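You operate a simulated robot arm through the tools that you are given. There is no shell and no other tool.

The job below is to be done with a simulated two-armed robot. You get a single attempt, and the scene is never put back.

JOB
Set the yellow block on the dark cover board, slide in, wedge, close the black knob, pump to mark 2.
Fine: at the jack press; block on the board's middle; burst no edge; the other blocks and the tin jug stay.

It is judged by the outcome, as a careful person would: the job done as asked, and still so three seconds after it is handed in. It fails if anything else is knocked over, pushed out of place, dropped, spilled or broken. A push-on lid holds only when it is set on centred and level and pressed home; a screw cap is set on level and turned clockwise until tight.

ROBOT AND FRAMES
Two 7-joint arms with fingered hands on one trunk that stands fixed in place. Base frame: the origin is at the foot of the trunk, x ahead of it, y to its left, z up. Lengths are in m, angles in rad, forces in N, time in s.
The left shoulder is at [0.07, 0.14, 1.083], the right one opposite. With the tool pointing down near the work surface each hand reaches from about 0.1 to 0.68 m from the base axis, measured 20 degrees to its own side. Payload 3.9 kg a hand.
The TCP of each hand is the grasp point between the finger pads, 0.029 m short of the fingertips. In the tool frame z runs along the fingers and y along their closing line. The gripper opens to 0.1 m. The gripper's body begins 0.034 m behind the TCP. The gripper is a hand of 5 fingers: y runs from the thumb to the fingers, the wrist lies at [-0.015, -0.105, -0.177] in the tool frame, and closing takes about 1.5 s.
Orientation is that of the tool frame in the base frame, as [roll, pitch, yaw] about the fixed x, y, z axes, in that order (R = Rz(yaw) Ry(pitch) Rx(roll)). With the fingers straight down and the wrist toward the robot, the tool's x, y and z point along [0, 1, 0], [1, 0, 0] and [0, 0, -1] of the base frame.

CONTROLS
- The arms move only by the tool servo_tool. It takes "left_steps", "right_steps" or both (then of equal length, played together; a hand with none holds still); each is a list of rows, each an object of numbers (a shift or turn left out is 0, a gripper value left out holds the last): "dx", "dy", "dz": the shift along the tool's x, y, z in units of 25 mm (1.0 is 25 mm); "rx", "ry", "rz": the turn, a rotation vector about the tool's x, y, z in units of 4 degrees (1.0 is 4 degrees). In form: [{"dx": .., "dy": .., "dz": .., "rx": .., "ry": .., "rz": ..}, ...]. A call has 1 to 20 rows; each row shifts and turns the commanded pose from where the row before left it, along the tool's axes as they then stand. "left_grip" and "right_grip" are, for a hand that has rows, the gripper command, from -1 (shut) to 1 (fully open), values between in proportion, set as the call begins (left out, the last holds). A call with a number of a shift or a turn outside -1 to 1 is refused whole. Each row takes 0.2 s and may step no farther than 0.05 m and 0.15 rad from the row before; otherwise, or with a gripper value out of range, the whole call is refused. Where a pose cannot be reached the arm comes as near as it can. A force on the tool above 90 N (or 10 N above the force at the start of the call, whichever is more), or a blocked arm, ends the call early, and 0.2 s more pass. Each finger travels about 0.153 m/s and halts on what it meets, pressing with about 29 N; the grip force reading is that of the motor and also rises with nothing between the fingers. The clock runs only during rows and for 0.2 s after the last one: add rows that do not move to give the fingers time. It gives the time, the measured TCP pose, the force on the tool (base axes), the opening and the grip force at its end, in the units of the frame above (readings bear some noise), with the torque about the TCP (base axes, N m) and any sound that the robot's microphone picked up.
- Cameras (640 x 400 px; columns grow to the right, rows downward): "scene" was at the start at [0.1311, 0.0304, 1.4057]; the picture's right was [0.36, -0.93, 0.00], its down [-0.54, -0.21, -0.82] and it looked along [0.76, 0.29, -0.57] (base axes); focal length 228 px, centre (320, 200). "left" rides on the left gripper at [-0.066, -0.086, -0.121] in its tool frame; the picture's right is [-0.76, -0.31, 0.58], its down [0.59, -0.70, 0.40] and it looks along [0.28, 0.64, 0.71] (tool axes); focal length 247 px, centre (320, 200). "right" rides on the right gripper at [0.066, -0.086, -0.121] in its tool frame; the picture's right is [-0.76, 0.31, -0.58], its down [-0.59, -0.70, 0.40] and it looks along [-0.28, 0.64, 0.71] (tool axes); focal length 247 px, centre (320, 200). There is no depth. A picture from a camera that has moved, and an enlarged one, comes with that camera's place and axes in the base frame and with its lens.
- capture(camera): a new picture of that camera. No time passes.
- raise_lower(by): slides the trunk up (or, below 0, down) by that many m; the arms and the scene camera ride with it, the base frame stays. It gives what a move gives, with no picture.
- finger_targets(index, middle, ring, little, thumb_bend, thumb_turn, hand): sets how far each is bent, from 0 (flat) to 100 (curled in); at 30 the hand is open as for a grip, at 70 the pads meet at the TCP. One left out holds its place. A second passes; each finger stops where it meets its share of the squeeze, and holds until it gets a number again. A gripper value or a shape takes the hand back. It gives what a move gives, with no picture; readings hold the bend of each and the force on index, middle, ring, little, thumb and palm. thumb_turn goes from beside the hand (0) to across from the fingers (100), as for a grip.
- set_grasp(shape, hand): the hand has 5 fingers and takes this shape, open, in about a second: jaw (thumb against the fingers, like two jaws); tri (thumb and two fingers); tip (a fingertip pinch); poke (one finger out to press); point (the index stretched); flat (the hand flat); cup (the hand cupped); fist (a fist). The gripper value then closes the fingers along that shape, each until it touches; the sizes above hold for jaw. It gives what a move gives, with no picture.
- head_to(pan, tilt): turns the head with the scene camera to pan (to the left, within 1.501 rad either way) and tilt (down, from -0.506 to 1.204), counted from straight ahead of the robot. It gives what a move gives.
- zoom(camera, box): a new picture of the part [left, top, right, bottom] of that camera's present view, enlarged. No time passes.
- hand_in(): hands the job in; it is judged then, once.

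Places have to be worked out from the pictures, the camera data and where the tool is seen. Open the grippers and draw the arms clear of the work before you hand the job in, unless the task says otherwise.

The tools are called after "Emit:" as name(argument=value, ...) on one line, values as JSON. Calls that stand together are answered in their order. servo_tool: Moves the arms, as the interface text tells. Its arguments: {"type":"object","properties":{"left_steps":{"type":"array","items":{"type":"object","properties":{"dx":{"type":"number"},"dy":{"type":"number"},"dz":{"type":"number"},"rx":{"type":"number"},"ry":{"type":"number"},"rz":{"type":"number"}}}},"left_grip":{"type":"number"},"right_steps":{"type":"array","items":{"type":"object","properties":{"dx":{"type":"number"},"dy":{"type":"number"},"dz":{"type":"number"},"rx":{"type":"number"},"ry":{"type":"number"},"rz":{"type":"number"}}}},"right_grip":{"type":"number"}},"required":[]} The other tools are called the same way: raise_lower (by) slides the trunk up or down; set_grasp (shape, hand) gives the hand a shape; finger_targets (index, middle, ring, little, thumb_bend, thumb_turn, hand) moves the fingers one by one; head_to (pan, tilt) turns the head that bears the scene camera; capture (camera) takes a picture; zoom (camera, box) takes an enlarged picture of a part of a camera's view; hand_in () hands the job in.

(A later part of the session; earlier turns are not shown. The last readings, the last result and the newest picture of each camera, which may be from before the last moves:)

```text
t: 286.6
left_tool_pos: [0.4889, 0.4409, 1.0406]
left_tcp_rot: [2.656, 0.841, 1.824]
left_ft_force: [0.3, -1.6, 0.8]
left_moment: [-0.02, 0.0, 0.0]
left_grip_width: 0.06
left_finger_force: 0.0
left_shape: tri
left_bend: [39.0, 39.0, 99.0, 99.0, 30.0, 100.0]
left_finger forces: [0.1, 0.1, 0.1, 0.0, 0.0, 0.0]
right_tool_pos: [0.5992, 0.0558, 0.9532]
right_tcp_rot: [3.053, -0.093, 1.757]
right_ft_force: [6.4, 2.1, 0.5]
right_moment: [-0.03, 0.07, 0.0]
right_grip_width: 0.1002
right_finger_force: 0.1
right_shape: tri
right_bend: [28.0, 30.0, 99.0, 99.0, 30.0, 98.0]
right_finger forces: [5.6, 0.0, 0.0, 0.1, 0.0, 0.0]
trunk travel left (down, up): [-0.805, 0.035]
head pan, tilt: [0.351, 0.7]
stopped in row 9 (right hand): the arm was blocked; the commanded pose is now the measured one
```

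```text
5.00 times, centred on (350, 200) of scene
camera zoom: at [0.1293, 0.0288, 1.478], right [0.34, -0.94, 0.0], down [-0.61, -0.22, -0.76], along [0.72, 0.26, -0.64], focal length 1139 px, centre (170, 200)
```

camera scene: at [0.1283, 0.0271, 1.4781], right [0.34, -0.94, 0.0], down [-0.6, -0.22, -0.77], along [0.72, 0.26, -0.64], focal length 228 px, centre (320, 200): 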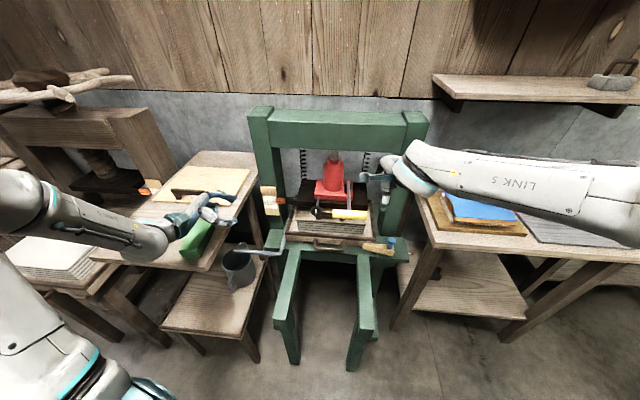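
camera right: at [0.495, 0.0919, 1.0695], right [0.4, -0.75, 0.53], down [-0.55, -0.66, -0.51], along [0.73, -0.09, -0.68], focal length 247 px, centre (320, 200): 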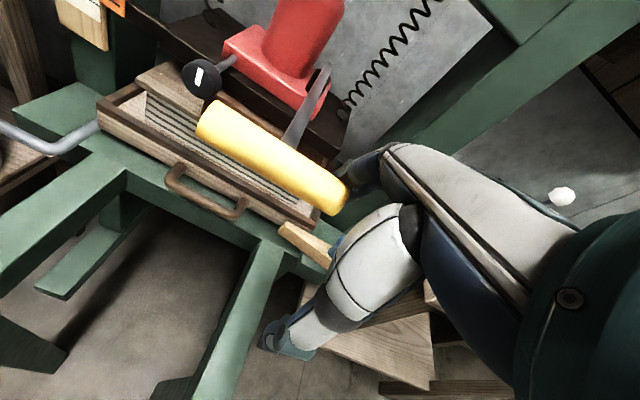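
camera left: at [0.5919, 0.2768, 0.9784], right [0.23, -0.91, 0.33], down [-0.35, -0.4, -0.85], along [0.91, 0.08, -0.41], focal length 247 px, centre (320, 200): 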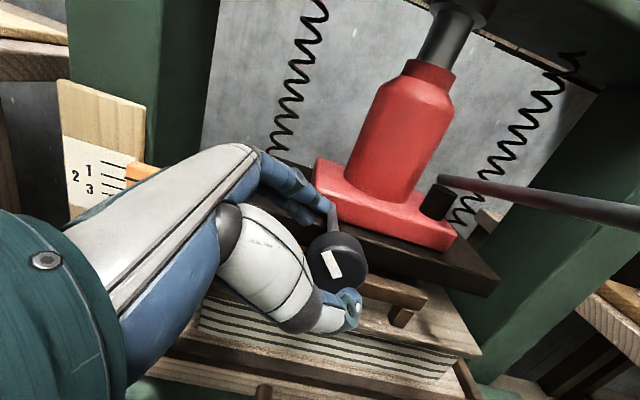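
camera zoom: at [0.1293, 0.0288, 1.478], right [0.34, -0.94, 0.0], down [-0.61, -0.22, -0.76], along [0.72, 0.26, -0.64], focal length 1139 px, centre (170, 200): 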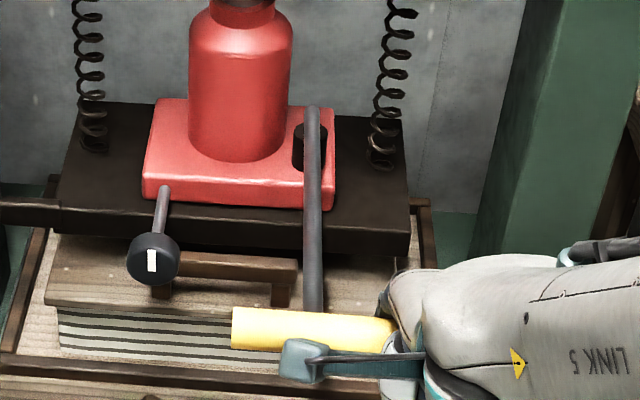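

The curled ring finger seems hooked under the bar's end, so the hand can't lift off. I open ring and little fingers too.

Emit:
finger_targets(hand="right", index=20, middle=20, ring=20, little=20, thumb_bend=20)

Emit:
capture(camera="right")

Emit:
zoom(camera="scene", box=[300, 160, 400, 240])

```text
t: 287.6
left_tool_pos: [0.4884, 0.4402, 1.0421]
left_tcp_rot: [2.655, 0.84, 1.824]
left_ft_force: [-0.3, 0.0, 0.1]
left_moment: [-0.02, 0.02, -0.01]
left_grip_width: 0.06
left_finger_force: 0.1
left_shape: tri
left_bend: [39.0, 39.0, 99.0, 99.0, 30.0, 100.0]
left_finger forces: [0.0, 0.0, 0.1, 0.0, 0.0, 0.1]
right_tool_pos: [0.5975, 0.0556, 0.9533]
right_tcp_rot: [3.051, -0.093, 1.758]
right_ft_force: [0.6, 0.2, 0.3]
right_moment: [-0.02, -0.07, -0.04]
right_grip_width: 0.1166
right_finger_force: 0.9
right_shape: fingers
right_bend: [20.0, 20.0, 20.0, 20.0, 20.0, 98.0]
right_finger forces: [0.8, 0.1, 0.1, 0.0, 0.0, 0.0]
trunk travel left (down, up): [-0.805, 0.035]
head pan, tilt: [0.351, 0.7]
```

```text
taken
camera right: at [0.4941, 0.0914, 1.0697], right [0.4, -0.75, 0.53], down [-0.55, -0.66, -0.51], along [0.73, -0.09, -0.68], focal length 247 px, centre (320, 200)
```

right: 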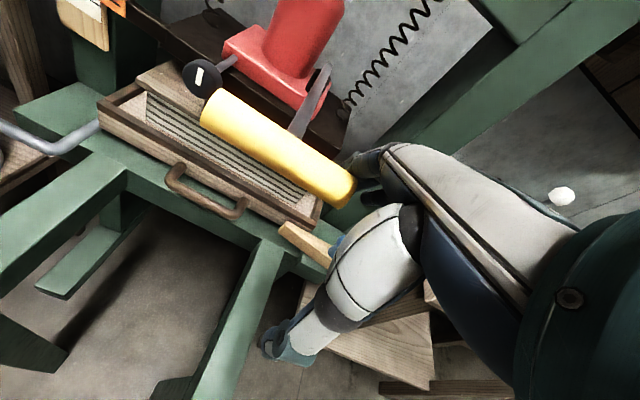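

```text
5.00 times, centred on (350, 200) of scene
camera zoom: at [0.1288, 0.028, 1.4781], right [0.34, -0.94, 0.0], down [-0.6, -0.22, -0.76], along [0.72, 0.26, -0.64], focal length 1139 px, centre (170, 200)
```

zoom: 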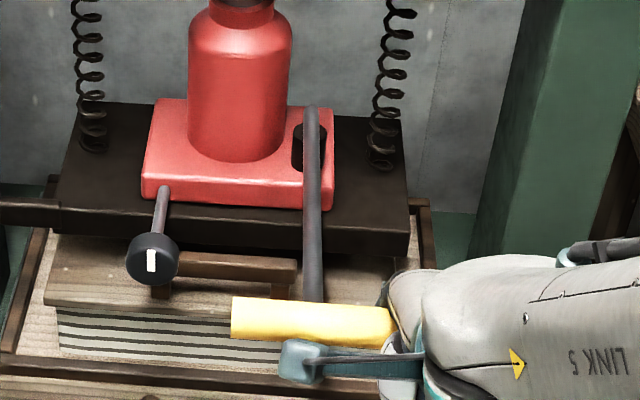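

Free now. I lift the hand straight up off the bar.

Emit:
servo_tool(right_steps=[{"dz": -0.5}, {"dz": -0.8}, {"dz": -0.9}, {"dz": -0.9}, {"dz": -0.9}, {}])

Emit:
capture(camera="right")

Emit:
zoom(camera="scene", box=[300, 140, 420, 240])

```text
t: 289.1
left_tool_pos: [0.4878, 0.4417, 1.0421]
left_tcp_rot: [2.655, 0.841, 1.822]
left_ft_force: [0.3, 0.8, -0.3]
left_moment: [-0.01, 0.02, 0.02]
left_grip_width: 0.0598
left_finger_force: 0.0
left_shape: tri
left_bend: [39.0, 39.0, 99.0, 99.0, 30.0, 100.0]
left_finger forces: [0.0, 0.0, 0.0, 0.0, 0.0, 0.0]
right_tool_pos: [0.5871, 0.0465, 1.0514]
right_tcp_rot: [3.053, -0.087, 1.763]
right_ft_force: [0.4, -0.2, -0.2]
right_moment: [-0.03, -0.02, -0.04]
right_grip_width: 0.1161
right_finger_force: 0.0
right_shape: fingers
right_bend: [20.0, 20.0, 20.0, 20.0, 20.0, 98.0]
right_finger forces: [0.0, 0.0, 0.1, 0.1, 0.1, 0.0]
trunk travel left (down, up): [-0.805, 0.035]
head pan, tilt: [0.351, 0.7]
```

```text
taken
camera right: at [0.4828, 0.0832, 1.1682], right [0.4, -0.74, 0.53], down [-0.55, -0.66, -0.51], along [0.73, -0.09, -0.68], focal length 247 px, centre (320, 200)
```

right: 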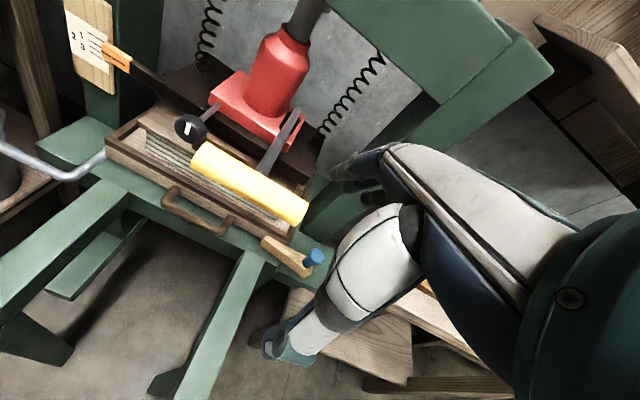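

```text
4.00 times, centred on (360, 190) of scene
camera zoom: at [0.1289, 0.0284, 1.478], right [0.34, -0.94, 0.0], down [-0.6, -0.22, -0.76], along [0.72, 0.26, -0.64], focal length 911 px, centre (160, 240)
```

zoom: 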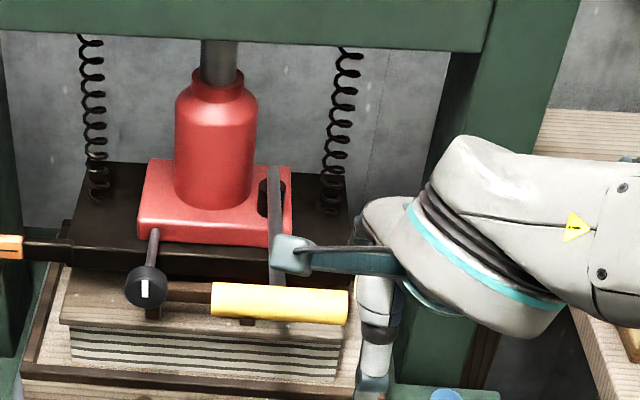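

The hand is free and the lever is back at the top. I re-level the hand, keep the index straight out of the rod's way, and use middle, ring, little and thumb for the grip.

Emit:
finger_targets(hand="right", index=0, middle=30, ring=30, little=30, thumb_bend=30)

Emit:
servo_tool(right_steps=[{"dz": -0.7}, {"dz": -0.7}, {"rx": -0.84, "ry": -0.38, "rz": -0.37}, {"rx": -0.84, "ry": -0.38, "rz": -0.37}, {"rx": -0.84, "ry": -0.38, "rz": -0.37}, {"dx": 0.38, "dy": 0.6}, {"dx": 0.38, "dy": 0.7}, {"dx": 0.38, "dy": 0.7}, {}])

Emit:
capture(camera="right")

Emit:
zoom(camera="scene", box=[300, 140, 420, 240])

```text
t: 290.1
left_tool_pos: [0.4887, 0.4412, 1.0421]
left_tcp_rot: [2.654, 0.84, 1.823]
left_ft_force: [-0.4, -0.1, 0.5]
left_moment: [0.04, -0.03, -0.02]
left_grip_width: 0.0599
left_finger_force: 0.1
left_shape: tri
left_bend: [39.0, 39.0, 99.0, 99.0, 30.0, 100.0]
left_finger forces: [0.0, 0.1, 0.1, 0.0, 0.1, 0.0]
right_tool_pos: [0.5872, 0.0474, 1.0512]
right_tcp_rot: [3.053, -0.087, 1.763]
right_ft_force: [-0.4, 0.5, -0.2]
right_moment: [0.01, 0.01, 0.0]
right_grip_width: 0.1385
right_finger_force: 0.1
right_shape: fingers
right_bend: [0.0, 30.0, 30.0, 30.0, 30.0, 98.0]
right_finger forces: [0.1, 0.1, 0.1, 0.0, 0.1, 0.0]
trunk travel left (down, up): [-0.805, 0.035]
head pan, tilt: [0.351, 0.7]
```

```text
t: 292.1
left_tool_pos: [0.4879, 0.4407, 1.0418]
left_tcp_rot: [2.655, 0.839, 1.824]
left_ft_force: [-1.0, -0.3, -0.4]
left_moment: [-0.01, 0.02, 0.02]
left_grip_width: 0.0602
left_finger_force: 0.0
left_shape: tri
left_bend: [39.0, 39.0, 99.0, 99.0, 30.0, 100.0]
left_finger forces: [0.0, 0.1, 0.0, 0.1, 0.0, 0.0]
right_tool_pos: [0.6276, 0.0817, 1.099]
right_tcp_rot: [2.874, 0.004, 1.825]
right_ft_force: [0.1, -0.3, 0.5]
right_moment: [-0.01, -0.02, -0.02]
right_grip_width: 0.1383
right_finger_force: 0.0
right_shape: fingers
right_bend: [0.0, 30.0, 30.0, 30.0, 30.0, 98.0]
right_finger forces: [0.1, 0.0, 0.0, 0.1, 0.0, 0.0]
trunk travel left (down, up): [-0.805, 0.035]
head pan, tilt: [0.351, 0.7]
```

```text
taken
camera right: at [0.5003, 0.117, 1.1906], right [0.33, -0.69, 0.64], down [-0.41, -0.72, -0.57], along [0.85, -0.07, -0.52], focal length 247 px, centre (320, 200)
```

right: 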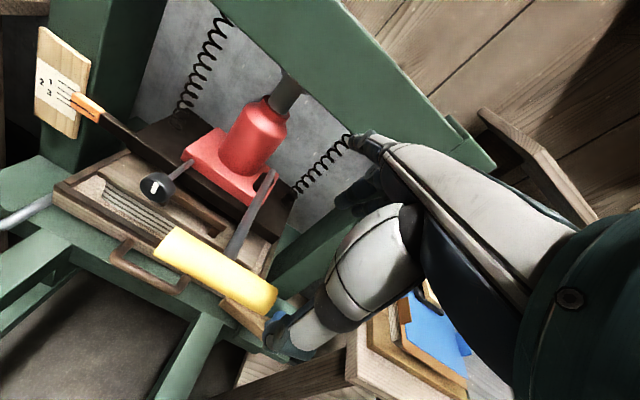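

```text
4.00 times, centred on (360, 190) of scene
camera zoom: at [0.1285, 0.0277, 1.4781], right [0.34, -0.94, 0.0], down [-0.6, -0.22, -0.77], along [0.72, 0.26, -0.64], focal length 911 px, centre (160, 240)
```

zoom: 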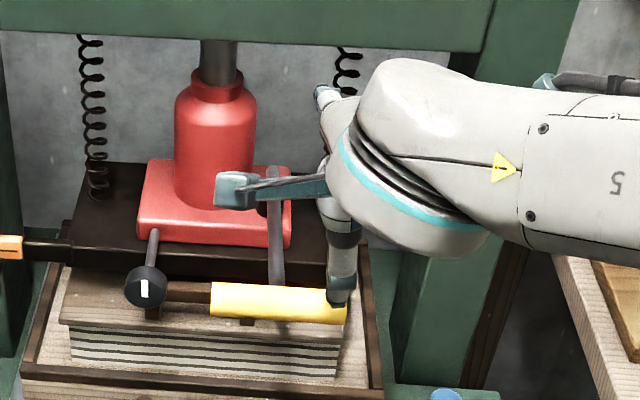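

Aligned. I lower around the bar and close middle, ring, little and thumb.

Emit:
servo_tool(right_steps=[{"dx": 0.06, "dy": -0.23, "dz": 0.85}, {"dx": 0.06, "dy": -0.23, "dz": 0.85}, {"dx": 0.06, "dy": -0.23, "dz": 0.85}, {"dx": 0.06, "dy": -0.23, "dz": 0.85}, {"dy": -0.2, "dz": 0.75}, {}])

Emit:
capture(camera="right")

Emit:
finger_targets(hand="right", middle=80, ring=80, little=80, thumb_bend=75)

Emit:
capture(camera="right")

Emit:
zoom(camera="scene", box=[300, 140, 420, 240])

```text
t: 293.4
left_tool_pos: [0.4878, 0.4411, 1.0424]
left_tcp_rot: [2.654, 0.839, 1.823]
left_ft_force: [-0.1, -0.8, 0.4]
left_moment: [0.0, 0.02, -0.01]
left_grip_width: 0.0601
left_finger_force: 0.1
left_shape: tri
left_bend: [39.0, 39.0, 99.0, 99.0, 30.0, 100.0]
left_finger forces: [0.0, 0.0, 0.0, 0.0, 0.0, 0.0]
right_tool_pos: [0.6266, 0.089, 0.9904]
right_tcp_rot: [2.873, 0.006, 1.825]
right_ft_force: [1.3, 1.1, -0.9]
right_moment: [-0.01, -0.02, 0.01]
right_grip_width: 0.1385
right_finger_force: 0.0
right_shape: fingers
right_bend: [0.0, 30.0, 30.0, 30.0, 30.0, 98.0]
right_finger forces: [0.0, 0.0, 0.0, 0.0, 0.1, 0.0]
trunk travel left (down, up): [-0.805, 0.035]
head pan, tilt: [0.351, 0.7]
```

```text
taken
camera right: at [0.4997, 0.123, 1.0837], right [0.33, -0.69, 0.64], down [-0.41, -0.72, -0.57], along [0.85, -0.07, -0.52], focal length 247 px, centre (320, 200)
```

right: 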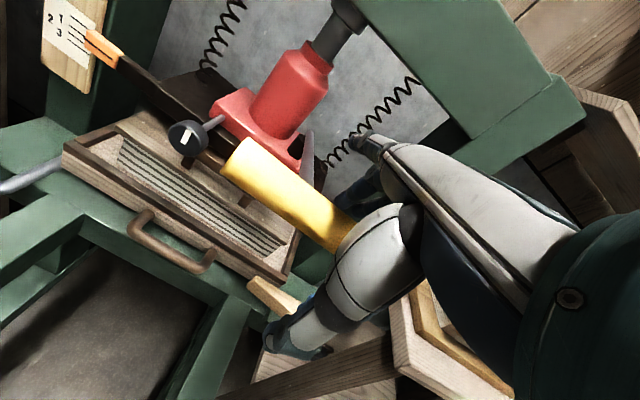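

```text
t: 294.4
left_tool_pos: [0.4922, 0.4422, 1.0384]
left_tcp_rot: [2.661, 0.838, 1.828]
left_ft_force: [0.1, -0.1, -0.4]
left_moment: [0.01, -0.01, -0.03]
left_grip_width: 0.0601
left_finger_force: 0.0
left_shape: tri
left_bend: [39.0, 39.0, 99.0, 99.0, 30.0, 100.0]
left_finger forces: [0.1, 0.0, 0.0, 0.0, 0.0, 0.0]
right_tool_pos: [0.6314, 0.0877, 0.9884]
right_tcp_rot: [2.88, 0.003, 1.823]
right_ft_force: [21.1, 3.6, -11.5]
right_moment: [0.16, 0.2, 0.48]
right_grip_width: 0.0827
right_finger_force: 13.0
right_shape: fingers
right_bend: [0.0, 78.0, 77.0, 80.0, 74.0, 97.0]
right_finger forces: [0.1, 9.9, 13.4, 1.3, 2.3, 0.0]
trunk travel left (down, up): [-0.805, 0.035]
head pan, tilt: [0.351, 0.7]
```

```text
taken
camera right: at [0.5051, 0.1234, 1.0808], right [0.33, -0.69, 0.64], down [-0.41, -0.72, -0.56], along [0.85, -0.08, -0.52], focal length 247 px, centre (320, 200)
```

right: 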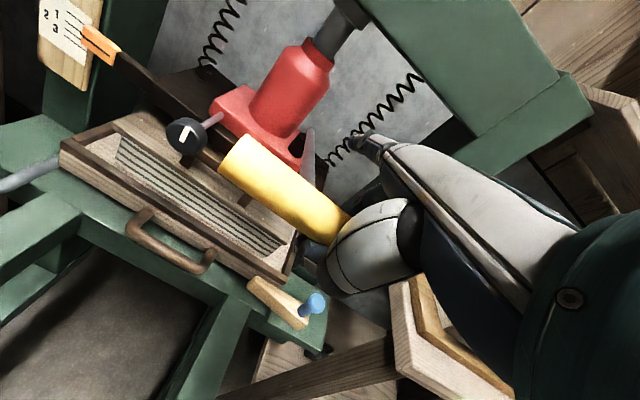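

```text
4.00 times, centred on (360, 190) of scene
camera zoom: at [0.1357, 0.0289, 1.4773], right [0.34, -0.94, 0.0], down [-0.61, -0.22, -0.76], along [0.72, 0.26, -0.65], focal length 911 px, centre (160, 240)
```

zoom: 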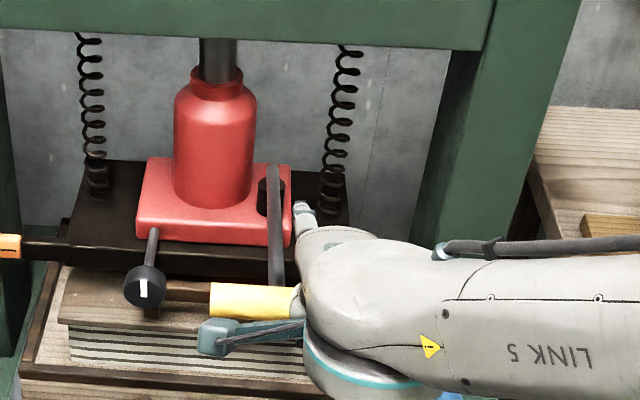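

The fingers are wrapped around the bar but the hand is pulled ~21 N forward; I ease it forward/down a little, then make the second down-stroke in two parts.

Emit:
servo_tool(right_steps=[{"dy": 0.2, "dz": 0.2}, {"dy": 0.05, "dz": 0.2}, {}])

Emit:
servo_tool(right_steps=[{"dy": -0.19, "dz": 0.354, "rx": -0.5}, {"dy": -0.19, "dz": 0.354, "rx": -0.5}, {"dy": -0.19, "dz": 0.354, "rx": -0.5}, {"dy": -0.19, "dz": 0.354, "rx": -0.5}, {}])

Emit:
zoom(camera="scene", box=[262, 170, 326, 210])

Emit:
capture(camera="right")

```text
t: 295.2
left_tool_pos: [0.4897, 0.4405, 1.0406]
left_tcp_rot: [2.655, 0.839, 1.823]
left_ft_force: [-0.8, -0.7, -0.6]
left_moment: [0.02, -0.03, -0.02]
left_grip_width: 0.0599
left_finger_force: 0.0
left_shape: tri
left_bend: [39.0, 39.0, 99.0, 99.0, 30.0, 100.0]
left_finger forces: [0.0, 0.0, 0.0, 0.0, 0.1, 0.0]
right_tool_pos: [0.6359, 0.0892, 0.9832]
right_tcp_rot: [2.877, 0.005, 1.825]
right_ft_force: [3.5, -2.0, 0.1]
right_moment: [0.02, -0.01, 0.19]
right_grip_width: 0.0851
right_finger_force: 6.6
right_shape: fingers
right_bend: [0.0, 79.0, 79.0, 80.0, 74.0, 97.0]
right_finger forces: [0.1, 2.8, 5.8, 1.1, 4.4, 0.0]
trunk travel left (down, up): [-0.805, 0.035]
head pan, tilt: [0.351, 0.7]
```

```text
t: 296.4
left_tool_pos: [0.4905, 0.4408, 1.0402]
left_tcp_rot: [2.659, 0.839, 1.827]
left_ft_force: [0.3, 0.7, -0.7]
left_moment: [-0.04, -0.01, 0.01]
left_grip_width: 0.0598
left_finger_force: 0.1
left_shape: tri
left_bend: [39.0, 39.0, 99.0, 99.0, 30.0, 100.0]
left_finger forces: [0.0, 0.0, 0.0, 0.0, 0.0, 0.1]
right_tool_pos: [0.6315, 0.0882, 0.9438]
right_tcp_rot: [2.736, 0.004, 1.824]
right_ft_force: [11.6, -1.8, -0.1]
right_moment: [-0.02, 0.05, 0.25]
right_grip_width: 0.0839
right_finger_force: 7.7
right_shape: fingers
right_bend: [0.0, 79.0, 79.0, 80.0, 74.0, 97.0]
right_finger forces: [0.1, 3.7, 7.6, 1.2, 2.9, 0.1]
trunk travel left (down, up): [-0.805, 0.035]
head pan, tilt: [0.351, 0.7]
```

```text
10.00 times, centred on (294, 190) of scene
camera zoom: at [0.1315, 0.0277, 1.4778], right [0.34, -0.94, 0.0], down [-0.61, -0.22, -0.76], along [0.72, 0.26, -0.65], focal length 2278 px, centre (580, 300)
```

zoom: 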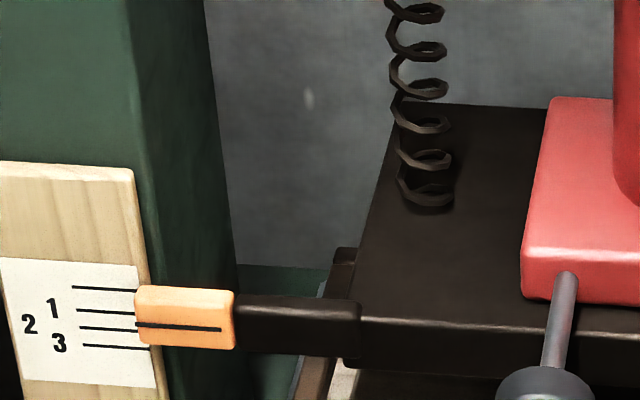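

```text
taken
camera right: at [0.4912, 0.12, 1.0186], right [0.24, -0.72, 0.65], down [-0.32, -0.69, -0.64], along [0.91, -0.06, -0.4], focal length 247 px, centre (320, 200)
```

right: 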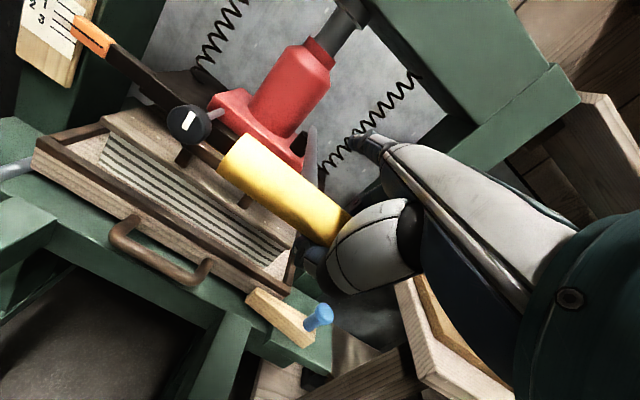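

Pointer now ≈ +5.3 mm. I continue the second down-stroke.

Emit:
servo_tool(right_steps=[{"dy": -0.15, "dz": 0.354, "rx": -0.5}, {"dy": -0.15, "dz": 0.354, "rx": -0.5}, {"dy": -0.16, "dz": 0.354, "rx": -0.5}, {"dy": -0.17, "dz": 0.354, "rx": -0.5}, {}])

Emit:
zoom(camera="scene", box=[262, 170, 326, 210])

Emit:
servo_tool(right_steps=[{"dy": -0.16, "dz": 0.36, "rx": -0.5}, {"dy": -0.16, "dz": 0.36, "rx": -0.5}, {"dy": -0.16, "dz": 0.36, "rx": -0.5}, {}])

Emit:
zoom(camera="scene", box=[262, 170, 326, 210])

Emit:
capture(camera="right")

```text
t: 297.6
left_tool_pos: [0.4896, 0.4406, 1.0409]
left_tcp_rot: [2.657, 0.839, 1.826]
left_ft_force: [-0.1, 0.6, 0.4]
left_moment: [0.01, 0.01, 0.04]
left_grip_width: 0.0601
left_finger_force: 0.0
left_shape: tri
left_bend: [39.0, 39.0, 99.0, 99.0, 30.0, 100.0]
left_finger forces: [0.1, 0.0, 0.0, 0.0, 0.0, 0.1]
right_tool_pos: [0.6301, 0.087, 0.9042]
right_tcp_rot: [2.595, 0.003, 1.825]
right_ft_force: [10.0, -4.2, 3.2]
right_moment: [-0.05, 0.04, 0.26]
right_grip_width: 0.0835
right_finger_force: 6.9
right_shape: fingers
right_bend: [0.0, 79.0, 79.0, 80.0, 74.0, 98.0]
right_finger forces: [0.0, 2.9, 6.5, 1.4, 2.6, 0.1]
trunk travel left (down, up): [-0.805, 0.035]
head pan, tilt: [0.351, 0.7]
```

```text
10.00 times, centred on (294, 190) of scene
camera zoom: at [0.1302, 0.027, 1.478], right [0.34, -0.94, 0.0], down [-0.61, -0.22, -0.76], along [0.72, 0.26, -0.64], focal length 2278 px, centre (580, 300)
```

zoom: 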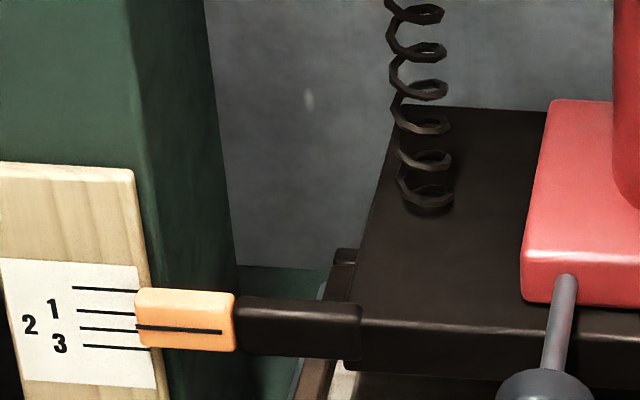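

```text
t: 298.6
left_tool_pos: [0.4882, 0.4422, 1.0411]
left_tcp_rot: [2.654, 0.838, 1.823]
left_ft_force: [-0.7, 0.5, 0.7]
left_moment: [0.01, 0.0, 0.03]
left_grip_width: 0.06
left_finger_force: 0.0
left_shape: tri
left_bend: [39.0, 39.0, 99.0, 99.0, 30.0, 100.0]
left_finger forces: [0.0, 0.0, 0.1, 0.0, 0.0, 0.0]
right_tool_pos: [0.6346, 0.0892, 0.8766]
right_tcp_rot: [2.491, 0.005, 1.825]
right_ft_force: [3.2, 0.4, 2.5]
right_moment: [-0.08, 0.12, 0.11]
right_grip_width: 0.0804
right_finger_force: 1.8
right_shape: fingers
right_bend: [0.0, 80.0, 80.0, 80.0, 75.0, 98.0]
right_finger forces: [0.0, 0.3, 3.5, 0.1, 0.0, 0.0]
trunk travel left (down, up): [-0.805, 0.035]
head pan, tilt: [0.351, 0.7]
```

```text
10.00 times, centred on (294, 190) of scene
camera zoom: at [0.1287, 0.0278, 1.4781], right [0.34, -0.94, 0.0], down [-0.6, -0.22, -0.76], along [0.72, 0.26, -0.64], focal length 2278 px, centre (580, 300)
```

zoom: 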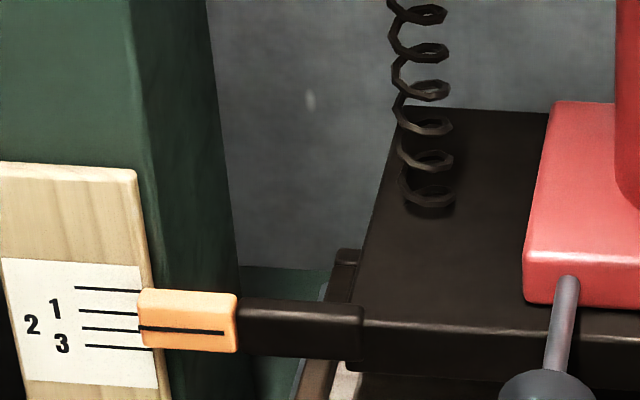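

```text
taken
camera right: at [0.4804, 0.117, 0.9186], right [0.09, -0.76, 0.65], down [-0.16, -0.65, -0.74], along [0.98, -0.04, -0.18], focal length 247 px, centre (320, 200)
```

right: 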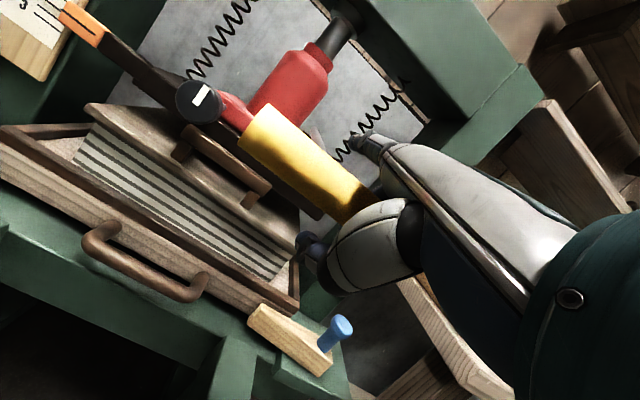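

Pointer ≈ +6.2 mm. I check the lever and hand relation before continuing.

Emit:
zoom(camera="scene", box=[290, 160, 430, 270])

Emit:
servo_tool(right_steps=[{"dy": -0.16, "dz": 0.36, "rx": -0.5}, {"dy": -0.16, "dz": 0.36, "rx": -0.5}, {}])

Emit:
zoom(camera="scene", box=[290, 160, 430, 270])

```text
3.64 times, centred on (360, 215) of scene
camera zoom: at [0.1287, 0.0278, 1.4781], right [0.34, -0.94, 0.0], down [-0.6, -0.22, -0.76], along [0.72, 0.26, -0.64], focal length 828 px, centre (174, 146)
```

zoom: 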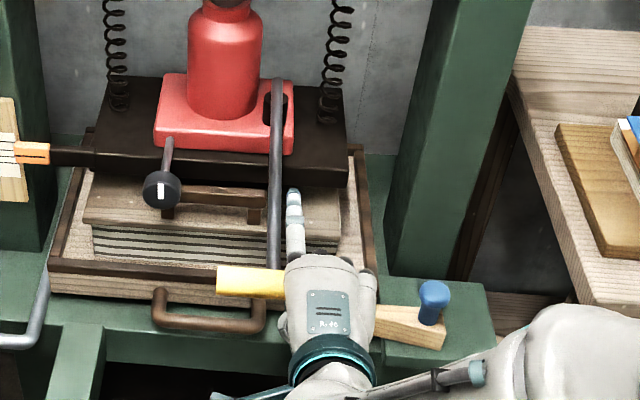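

```text
t: 299.4
left_tool_pos: [0.4886, 0.4415, 1.0414]
left_tcp_rot: [2.657, 0.839, 1.825]
left_ft_force: [1.4, -0.1, -0.4]
left_moment: [0.02, -0.03, 0.0]
left_grip_width: 0.0598
left_finger_force: 0.0
left_shape: tri
left_bend: [39.0, 39.0, 99.0, 99.0, 30.0, 100.0]
left_finger forces: [0.1, 0.1, 0.0, 0.0, 0.0, 0.0]
right_tool_pos: [0.639, 0.0909, 0.8579]
right_tcp_rot: [2.42, 0.004, 1.822]
right_ft_force: [3.4, -0.4, 3.2]
right_moment: [-0.01, 0.11, 0.08]
right_grip_width: 0.0807
right_finger_force: 2.2
right_shape: fingers
right_bend: [0.0, 80.0, 80.0, 80.0, 75.0, 98.0]
right_finger forces: [0.1, 0.2, 4.0, 0.1, 0.0, 0.0]
trunk travel left (down, up): [-0.805, 0.035]
head pan, tilt: [0.351, 0.7]
```

```text
3.64 times, centred on (360, 215) of scene
camera zoom: at [0.1287, 0.0276, 1.4781], right [0.34, -0.94, 0.0], down [-0.6, -0.22, -0.77], along [0.72, 0.26, -0.64], focal length 828 px, centre (174, 146)
```

zoom: 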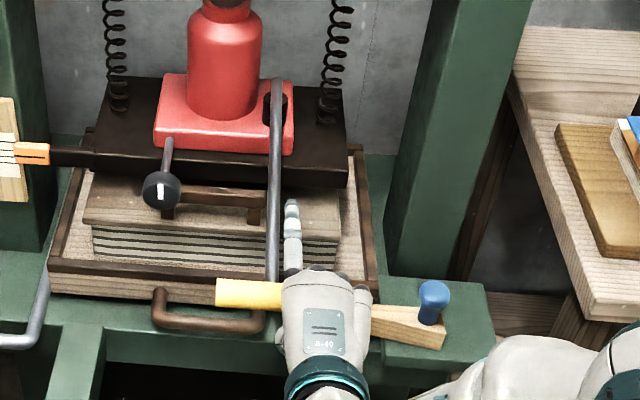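

Going down smoothly with ~3 N. I continue to the bottom of this stroke.

Emit:
servo_tool(right_steps=[{"dy": -0.14, "dz": 0.36, "rx": -0.5}, {"dy": -0.14, "dz": 0.36, "rx": -0.5}, {}])

Emit:
zoom(camera="scene", box=[262, 170, 326, 210])

Emit:
zoom(camera="scene", box=[290, 160, 430, 270])

```text
t: 300.2
left_tool_pos: [0.4878, 0.4401, 1.0413]
left_tcp_rot: [2.656, 0.839, 1.825]
left_ft_force: [-0.3, 0.4, 0.0]
left_moment: [-0.03, -0.02, 0.02]
left_grip_width: 0.0598
left_finger_force: 0.0
left_shape: tri
left_bend: [39.0, 39.0, 99.0, 99.0, 30.0, 100.0]
left_finger forces: [0.0, 0.0, 0.0, 0.0, 0.0, 0.1]
right_tool_pos: [0.6459, 0.0921, 0.8397]
right_tcp_rot: [2.348, 0.005, 1.823]
right_ft_force: [1.2, -0.5, 2.9]
right_moment: [-0.03, 0.04, 0.05]
right_grip_width: 0.0809
right_finger_force: 0.8
right_shape: fingers
right_bend: [0.0, 80.0, 80.0, 80.0, 75.0, 98.0]
right_finger forces: [0.0, 0.1, 3.1, 0.0, 0.0, 0.1]
trunk travel left (down, up): [-0.805, 0.035]
head pan, tilt: [0.351, 0.7]
```

```text
10.00 times, centred on (294, 190) of scene
camera zoom: at [0.1283, 0.0277, 1.4781], right [0.34, -0.94, 0.0], down [-0.6, -0.22, -0.77], along [0.72, 0.26, -0.64], focal length 2278 px, centre (580, 300)
```

zoom: 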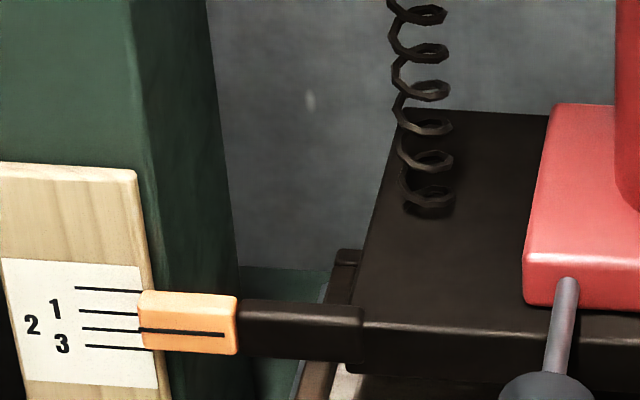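

```text
3.64 times, centred on (360, 215) of scene
camera zoom: at [0.1283, 0.0277, 1.4781], right [0.34, -0.94, 0.0], down [-0.6, -0.22, -0.77], along [0.72, 0.26, -0.64], focal length 828 px, centre (174, 146)
```

zoom: 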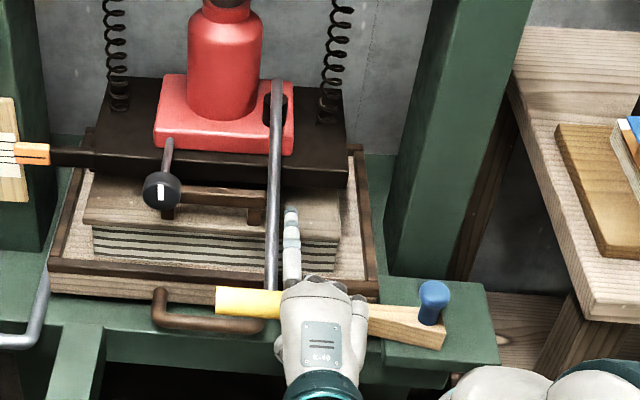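

Pointer ≈ +7.1 mm. A little further down to reach the stroke's end.

Emit:
servo_tool(right_steps=[{"dy": -0.14, "dz": 0.3, "rx": -0.4}, {"dy": -0.12, "dz": 0.2, "rx": -0.2}, {}])

Emit:
zoom(camera="scene", box=[262, 170, 326, 210])

```text
t: 301.1
left_tool_pos: [0.4884, 0.4411, 1.0408]
left_tcp_rot: [2.656, 0.84, 1.825]
left_ft_force: [-1.3, -0.2, -0.3]
left_moment: [-0.01, 0.0, -0.01]
left_grip_width: 0.0598
left_finger_force: 0.1
left_shape: tri
left_bend: [39.0, 39.0, 99.0, 99.0, 30.0, 100.0]
left_finger forces: [0.0, 0.0, 0.1, 0.1, 0.0, 0.1]
right_tool_pos: [0.6492, 0.0944, 0.8257]
right_tcp_rot: [2.308, 0.004, 1.825]
right_ft_force: [6.2, -0.5, 4.5]
right_moment: [-0.12, 0.27, 0.12]
right_grip_width: 0.0803
right_finger_force: 4.5
right_shape: fingers
right_bend: [0.0, 80.0, 80.0, 80.0, 75.0, 98.0]
right_finger forces: [0.0, 0.6, 6.6, 0.1, 0.0, 0.0]
trunk travel left (down, up): [-0.805, 0.035]
head pan, tilt: [0.351, 0.7]
```

```text
10.00 times, centred on (294, 190) of scene
camera zoom: at [0.1291, 0.0276, 1.4781], right [0.34, -0.94, 0.0], down [-0.61, -0.22, -0.76], along [0.72, 0.26, -0.64], focal length 2278 px, centre (580, 300)
```

zoom: 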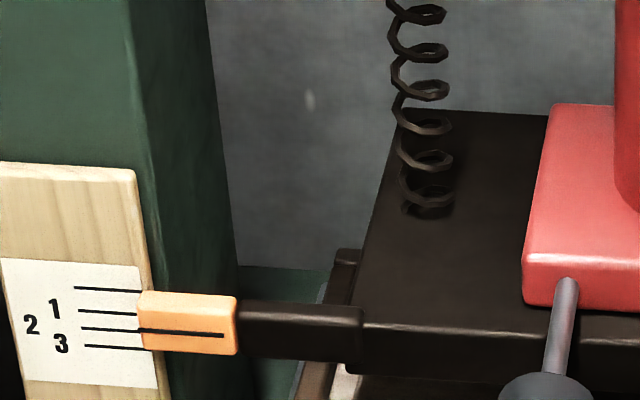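

End of stroke: pointer ≈ +7.2 mm. Now the up-stroke, in parts.

Emit:
servo_tool(right_steps=[{"dy": 0.17, "dz": -0.354, "rx": 0.5}, {"dy": 0.17, "dz": -0.354, "rx": 0.5}, {"dy": 0.17, "dz": -0.354, "rx": 0.5}, {"dy": 0.17, "dz": -0.354, "rx": 0.5}, {"dy": 0.17, "dz": -0.354, "rx": 0.5}, {"dy": 0.17, "dz": -0.354, "rx": 0.5}, {"dy": 0.17, "dz": -0.354, "rx": 0.5}, {}])

Emit:
zoom(camera="scene", box=[290, 160, 430, 270])

```text
t: 302.9
left_tool_pos: [0.4899, 0.4423, 1.0412]
left_tcp_rot: [2.658, 0.839, 1.827]
left_ft_force: [0.9, 0.1, -0.2]
left_moment: [-0.02, -0.02, -0.03]
left_grip_width: 0.0599
left_finger_force: 0.0
left_shape: tri
left_bend: [39.0, 39.0, 99.0, 99.0, 30.0, 100.0]
left_finger forces: [0.0, 0.0, 0.1, 0.0, 0.0, 0.1]
right_tool_pos: [0.6324, 0.0878, 0.8899]
right_tcp_rot: [2.557, 0.004, 1.824]
right_ft_force: [14.7, 1.0, 1.5]
right_moment: [-0.08, 0.56, 0.32]
right_grip_width: 0.0805
right_finger_force: 6.2
right_shape: fingers
right_bend: [0.0, 80.0, 80.0, 80.0, 75.0, 98.0]
right_finger forces: [0.0, 2.7, 10.2, 0.0, 0.0, 0.0]
trunk travel left (down, up): [-0.805, 0.035]
head pan, tilt: [0.351, 0.7]
```

```text
3.64 times, centred on (360, 215) of scene
camera zoom: at [0.1319, 0.028, 1.4777], right [0.34, -0.94, 0.0], down [-0.61, -0.22, -0.76], along [0.72, 0.26, -0.65], focal length 828 px, centre (174, 146)
```

zoom: 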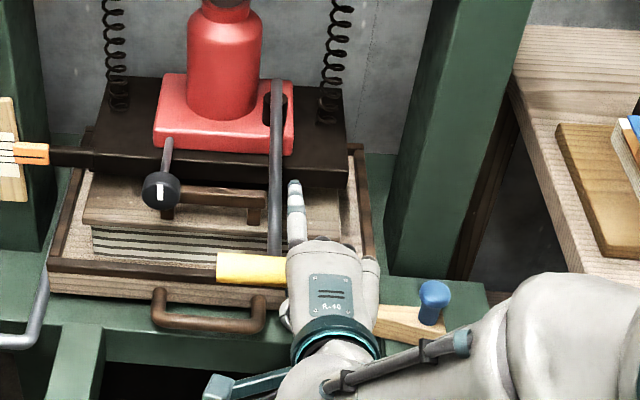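

The lever comes up with the hand. I continue up with some forward correction, stopping short of the top stop.

Emit:
servo_tool(right_steps=[{"dy": 0.28, "dz": -0.32, "rx": 0.5}, {"dy": 0.28, "dz": -0.32, "rx": 0.5}, {"dy": 0.22, "dz": -0.34, "rx": 0.5}, {"dy": 0.2, "dz": -0.35, "rx": 0.5}, {"dy": 0.2, "dz": -0.35, "rx": 0.5}, {}])

Emit:
zoom(camera="scene", box=[290, 160, 430, 270])

Emit:
capture(camera="right")

```text
t: 304.2
left_tool_pos: [0.4886, 0.4405, 1.0413]
left_tcp_rot: [2.656, 0.84, 1.824]
left_ft_force: [0.3, 0.8, 0.2]
left_moment: [0.0, -0.01, -0.03]
left_grip_width: 0.06
left_finger_force: 0.0
left_shape: tri
left_bend: [39.0, 39.0, 99.0, 99.0, 30.0, 100.0]
left_finger forces: [0.0, 0.0, 0.0, 0.0, 0.1, 0.1]
right_tool_pos: [0.635, 0.0902, 0.9413]
right_tcp_rot: [2.73, 0.004, 1.825]
right_ft_force: [-0.1, -0.2, 0.7]
right_moment: [0.0, 0.03, 0.04]
right_grip_width: 0.0806
right_finger_force: 0.3
right_shape: fingers
right_bend: [0.0, 80.0, 80.0, 80.0, 75.0, 98.0]
right_finger forces: [0.0, 0.0, 1.1, 0.0, 0.1, 0.0]
trunk travel left (down, up): [-0.805, 0.035]
head pan, tilt: [0.351, 0.7]
```

```text
3.64 times, centred on (360, 215) of scene
camera zoom: at [0.1291, 0.0277, 1.478], right [0.34, -0.94, 0.0], down [-0.61, -0.22, -0.76], along [0.72, 0.26, -0.64], focal length 828 px, centre (174, 146)
```

zoom: 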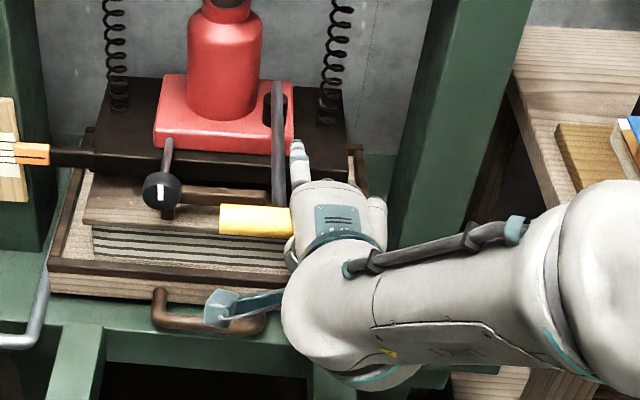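

```text
taken
camera right: at [0.496, 0.1225, 1.0164], right [0.24, -0.72, 0.65], down [-0.32, -0.69, -0.64], along [0.92, -0.06, -0.39], focal length 247 px, centre (320, 200)
```

right: 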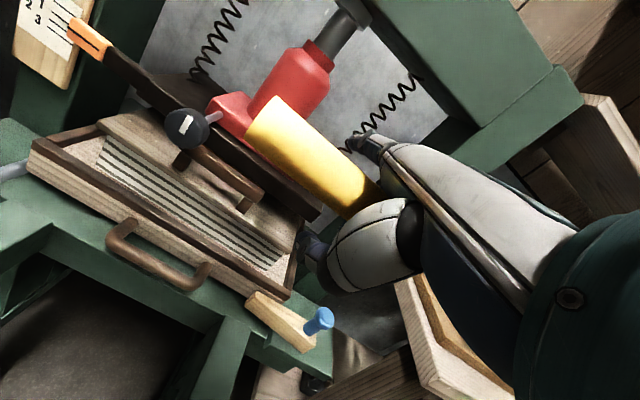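

Lever is near the top with no load on the hand: a good hook grip. Third down-stroke, in parts with pointer checks.

Emit:
servo_tool(right_steps=[{"dy": -0.2, "dz": 0.345, "rx": -0.5}, {"dy": -0.2, "dz": 0.345, "rx": -0.5}, {"dy": -0.19, "dz": 0.35, "rx": -0.5}, {"dy": -0.18, "dz": 0.354, "rx": -0.5}, {"dy": -0.17, "dz": 0.354, "rx": -0.5}, {"dy": -0.17, "dz": 0.354, "rx": -0.5}, {}])

Emit:
zoom(camera="scene", box=[262, 170, 326, 210])

Emit:
servo_tool(right_steps=[{"dy": -0.17, "dz": 0.354, "rx": -0.5}, {"dy": -0.16, "dz": 0.36, "rx": -0.5}, {"dy": -0.16, "dz": 0.36, "rx": -0.5}, {"dy": -0.15, "dz": 0.36, "rx": -0.5}, {"dy": -0.14, "dz": 0.36, "rx": -0.5}, {}])

Emit:
zoom(camera="scene", box=[262, 170, 326, 210])

Emit:
zoom(camera="scene", box=[290, 160, 430, 270])

```text
t: 305.9
left_tool_pos: [0.4884, 0.441, 1.042]
left_tcp_rot: [2.653, 0.84, 1.822]
left_ft_force: [0.8, 0.2, 0.6]
left_moment: [-0.02, 0.01, -0.04]
left_grip_width: 0.0603
left_finger_force: 0.1
left_shape: tri
left_bend: [39.0, 39.0, 99.0, 99.0, 30.0, 100.0]
left_finger forces: [0.1, 0.1, 0.1, 0.0, 0.0, 0.1]
right_tool_pos: [0.6363, 0.0899, 0.8827]
right_tcp_rot: [2.518, 0.005, 1.825]
right_ft_force: [2.1, -1.0, 1.5]
right_moment: [-0.03, 0.09, 0.09]
right_grip_width: 0.0802
right_finger_force: 1.1
right_shape: fingers
right_bend: [0.0, 80.0, 80.0, 80.0, 75.0, 98.0]
right_finger forces: [0.0, 0.0, 2.9, 0.0, 0.0, 0.0]
trunk travel left (down, up): [-0.805, 0.035]
head pan, tilt: [0.351, 0.7]
```

```text
10.00 times, centred on (294, 190) of scene
camera zoom: at [0.1287, 0.0278, 1.4781], right [0.34, -0.94, 0.0], down [-0.6, -0.22, -0.77], along [0.72, 0.26, -0.64], focal length 2278 px, centre (580, 300)
```

zoom: 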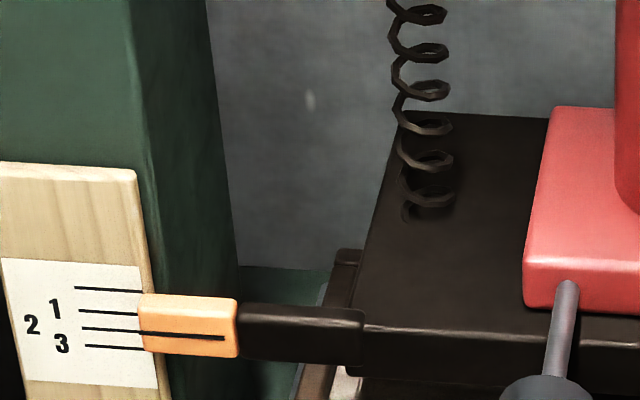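

```text
t: 307.2
left_tool_pos: [0.4881, 0.4402, 1.0419]
left_tcp_rot: [2.656, 0.838, 1.824]
left_ft_force: [-0.2, 0.6, 0.7]
left_moment: [0.02, 0.03, 0.03]
left_grip_width: 0.0598
left_finger_force: 0.0
left_shape: tri
left_bend: [39.0, 39.0, 99.0, 99.0, 30.0, 100.0]
left_finger forces: [0.1, 0.0, 0.0, 0.0, 0.0, 0.1]
right_tool_pos: [0.6508, 0.0933, 0.8383]
right_tcp_rot: [2.344, 0.004, 1.825]
right_ft_force: [-1.3, -0.3, 2.2]
right_moment: [0.02, 0.01, 0.05]
right_grip_width: 0.0803
right_finger_force: 1.6
right_shape: fingers
right_bend: [0.0, 80.0, 80.0, 80.0, 75.0, 98.0]
right_finger forces: [0.0, 0.0, 1.0, 0.1, 0.0, 2.2]
trunk travel left (down, up): [-0.805, 0.035]
head pan, tilt: [0.351, 0.7]
```

```text
10.00 times, centred on (294, 190) of scene
camera zoom: at [0.1278, 0.0277, 1.4782], right [0.34, -0.94, 0.0], down [-0.6, -0.22, -0.77], along [0.72, 0.26, -0.64], focal length 2278 px, centre (580, 300)
```

zoom: 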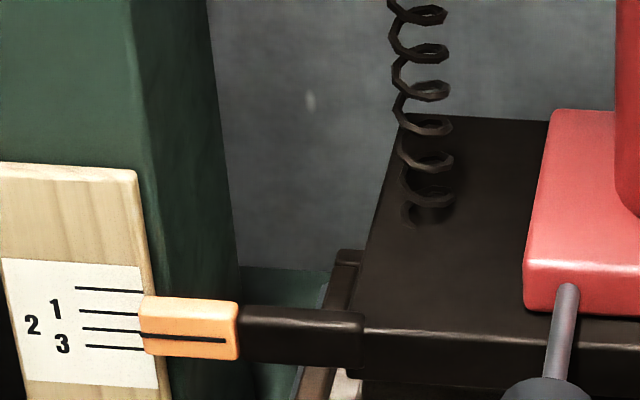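

```text
3.64 times, centred on (360, 215) of scene
camera zoom: at [0.1278, 0.0277, 1.4782], right [0.34, -0.94, 0.0], down [-0.6, -0.22, -0.77], along [0.72, 0.26, -0.64], focal length 828 px, centre (174, 146)
```

zoom: 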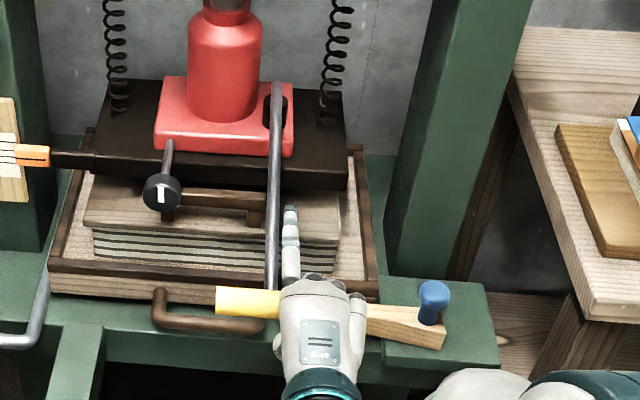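

Third stroke: pointer ≈ +9.5 mm (target ≈ 22.4 mm for mark 2). The motion is repeatable, so I do the up-stroke in one call.

Emit:
servo_tool(right_steps=[{"dy": 0.14, "dz": -0.36, "rx": 0.5}, {"dy": 0.15, "dz": -0.36, "rx": 0.5}, {"dy": 0.17, "dz": -0.36, "rx": 0.5}, {"dy": 0.17, "dz": -0.36, "rx": 0.5}, {"dy": 0.18, "dz": -0.354, "rx": 0.5}, {"dy": 0.18, "dz": -0.354, "rx": 0.5}, {"dy": 0.18, "dz": -0.354, "rx": 0.5}, {"dy": 0.19, "dz": -0.354, "rx": 0.5}, {"dy": 0.2, "dz": -0.35, "rx": 0.5}, {"dy": 0.2, "dz": -0.345, "rx": 0.5}, {"dy": 0.2, "dz": -0.345, "rx": 0.5}, {}])

Emit:
zoom(camera="scene", box=[290, 160, 430, 270])

Emit:
zoom(camera="scene", box=[262, 170, 326, 210])

```text
t: 309.9
left_tool_pos: [0.4894, 0.4397, 1.0405]
left_tcp_rot: [2.658, 0.838, 1.826]
left_ft_force: [0.2, 0.2, 0.1]
left_moment: [0.02, 0.0, 0.01]
left_grip_width: 0.0598
left_finger_force: 0.1
left_shape: tri
left_bend: [39.0, 39.0, 99.0, 99.0, 30.0, 100.0]
left_finger forces: [0.0, 0.1, 0.0, 0.1, 0.1, 0.0]
right_tool_pos: [0.6334, 0.0884, 0.9417]
right_tcp_rot: [2.73, 0.003, 1.825]
right_ft_force: [9.1, -1.0, -1.0]
right_moment: [0.12, 0.48, 0.2]
right_grip_width: 0.0807
right_finger_force: 4.1
right_shape: fingers
right_bend: [0.0, 80.0, 80.0, 80.0, 75.0, 98.0]
right_finger forces: [0.0, 0.5, 7.6, 0.0, 0.1, 0.0]
trunk travel left (down, up): [-0.805, 0.035]
head pan, tilt: [0.351, 0.7]
```

```text
3.64 times, centred on (360, 215) of scene
camera zoom: at [0.1313, 0.0276, 1.4778], right [0.34, -0.94, 0.0], down [-0.61, -0.22, -0.76], along [0.72, 0.26, -0.65], focal length 828 px, centre (174, 146)
```

zoom: 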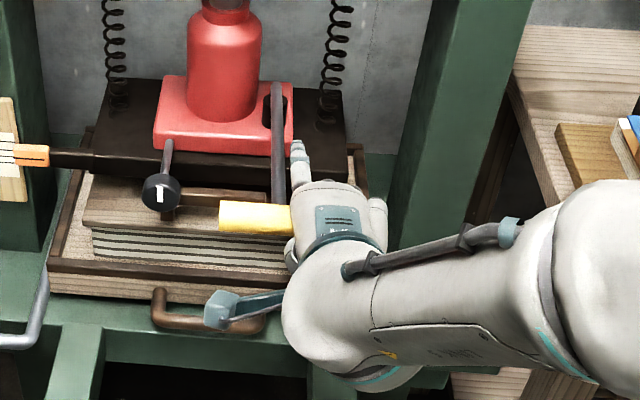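

```text
10.00 times, centred on (294, 190) of scene
camera zoom: at [0.1313, 0.0276, 1.4778], right [0.34, -0.94, 0.0], down [-0.61, -0.22, -0.76], along [0.72, 0.26, -0.65], focal length 2278 px, centre (580, 300)
```

zoom: 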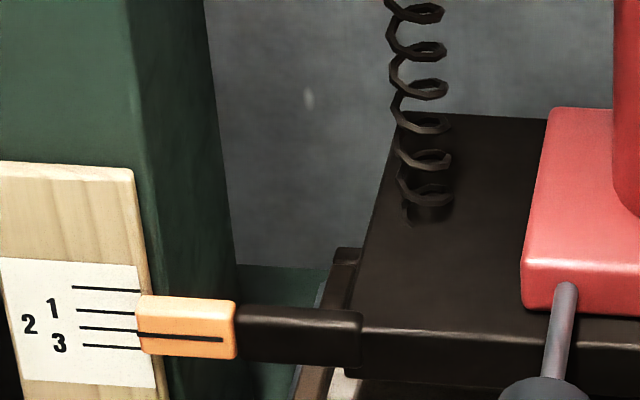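

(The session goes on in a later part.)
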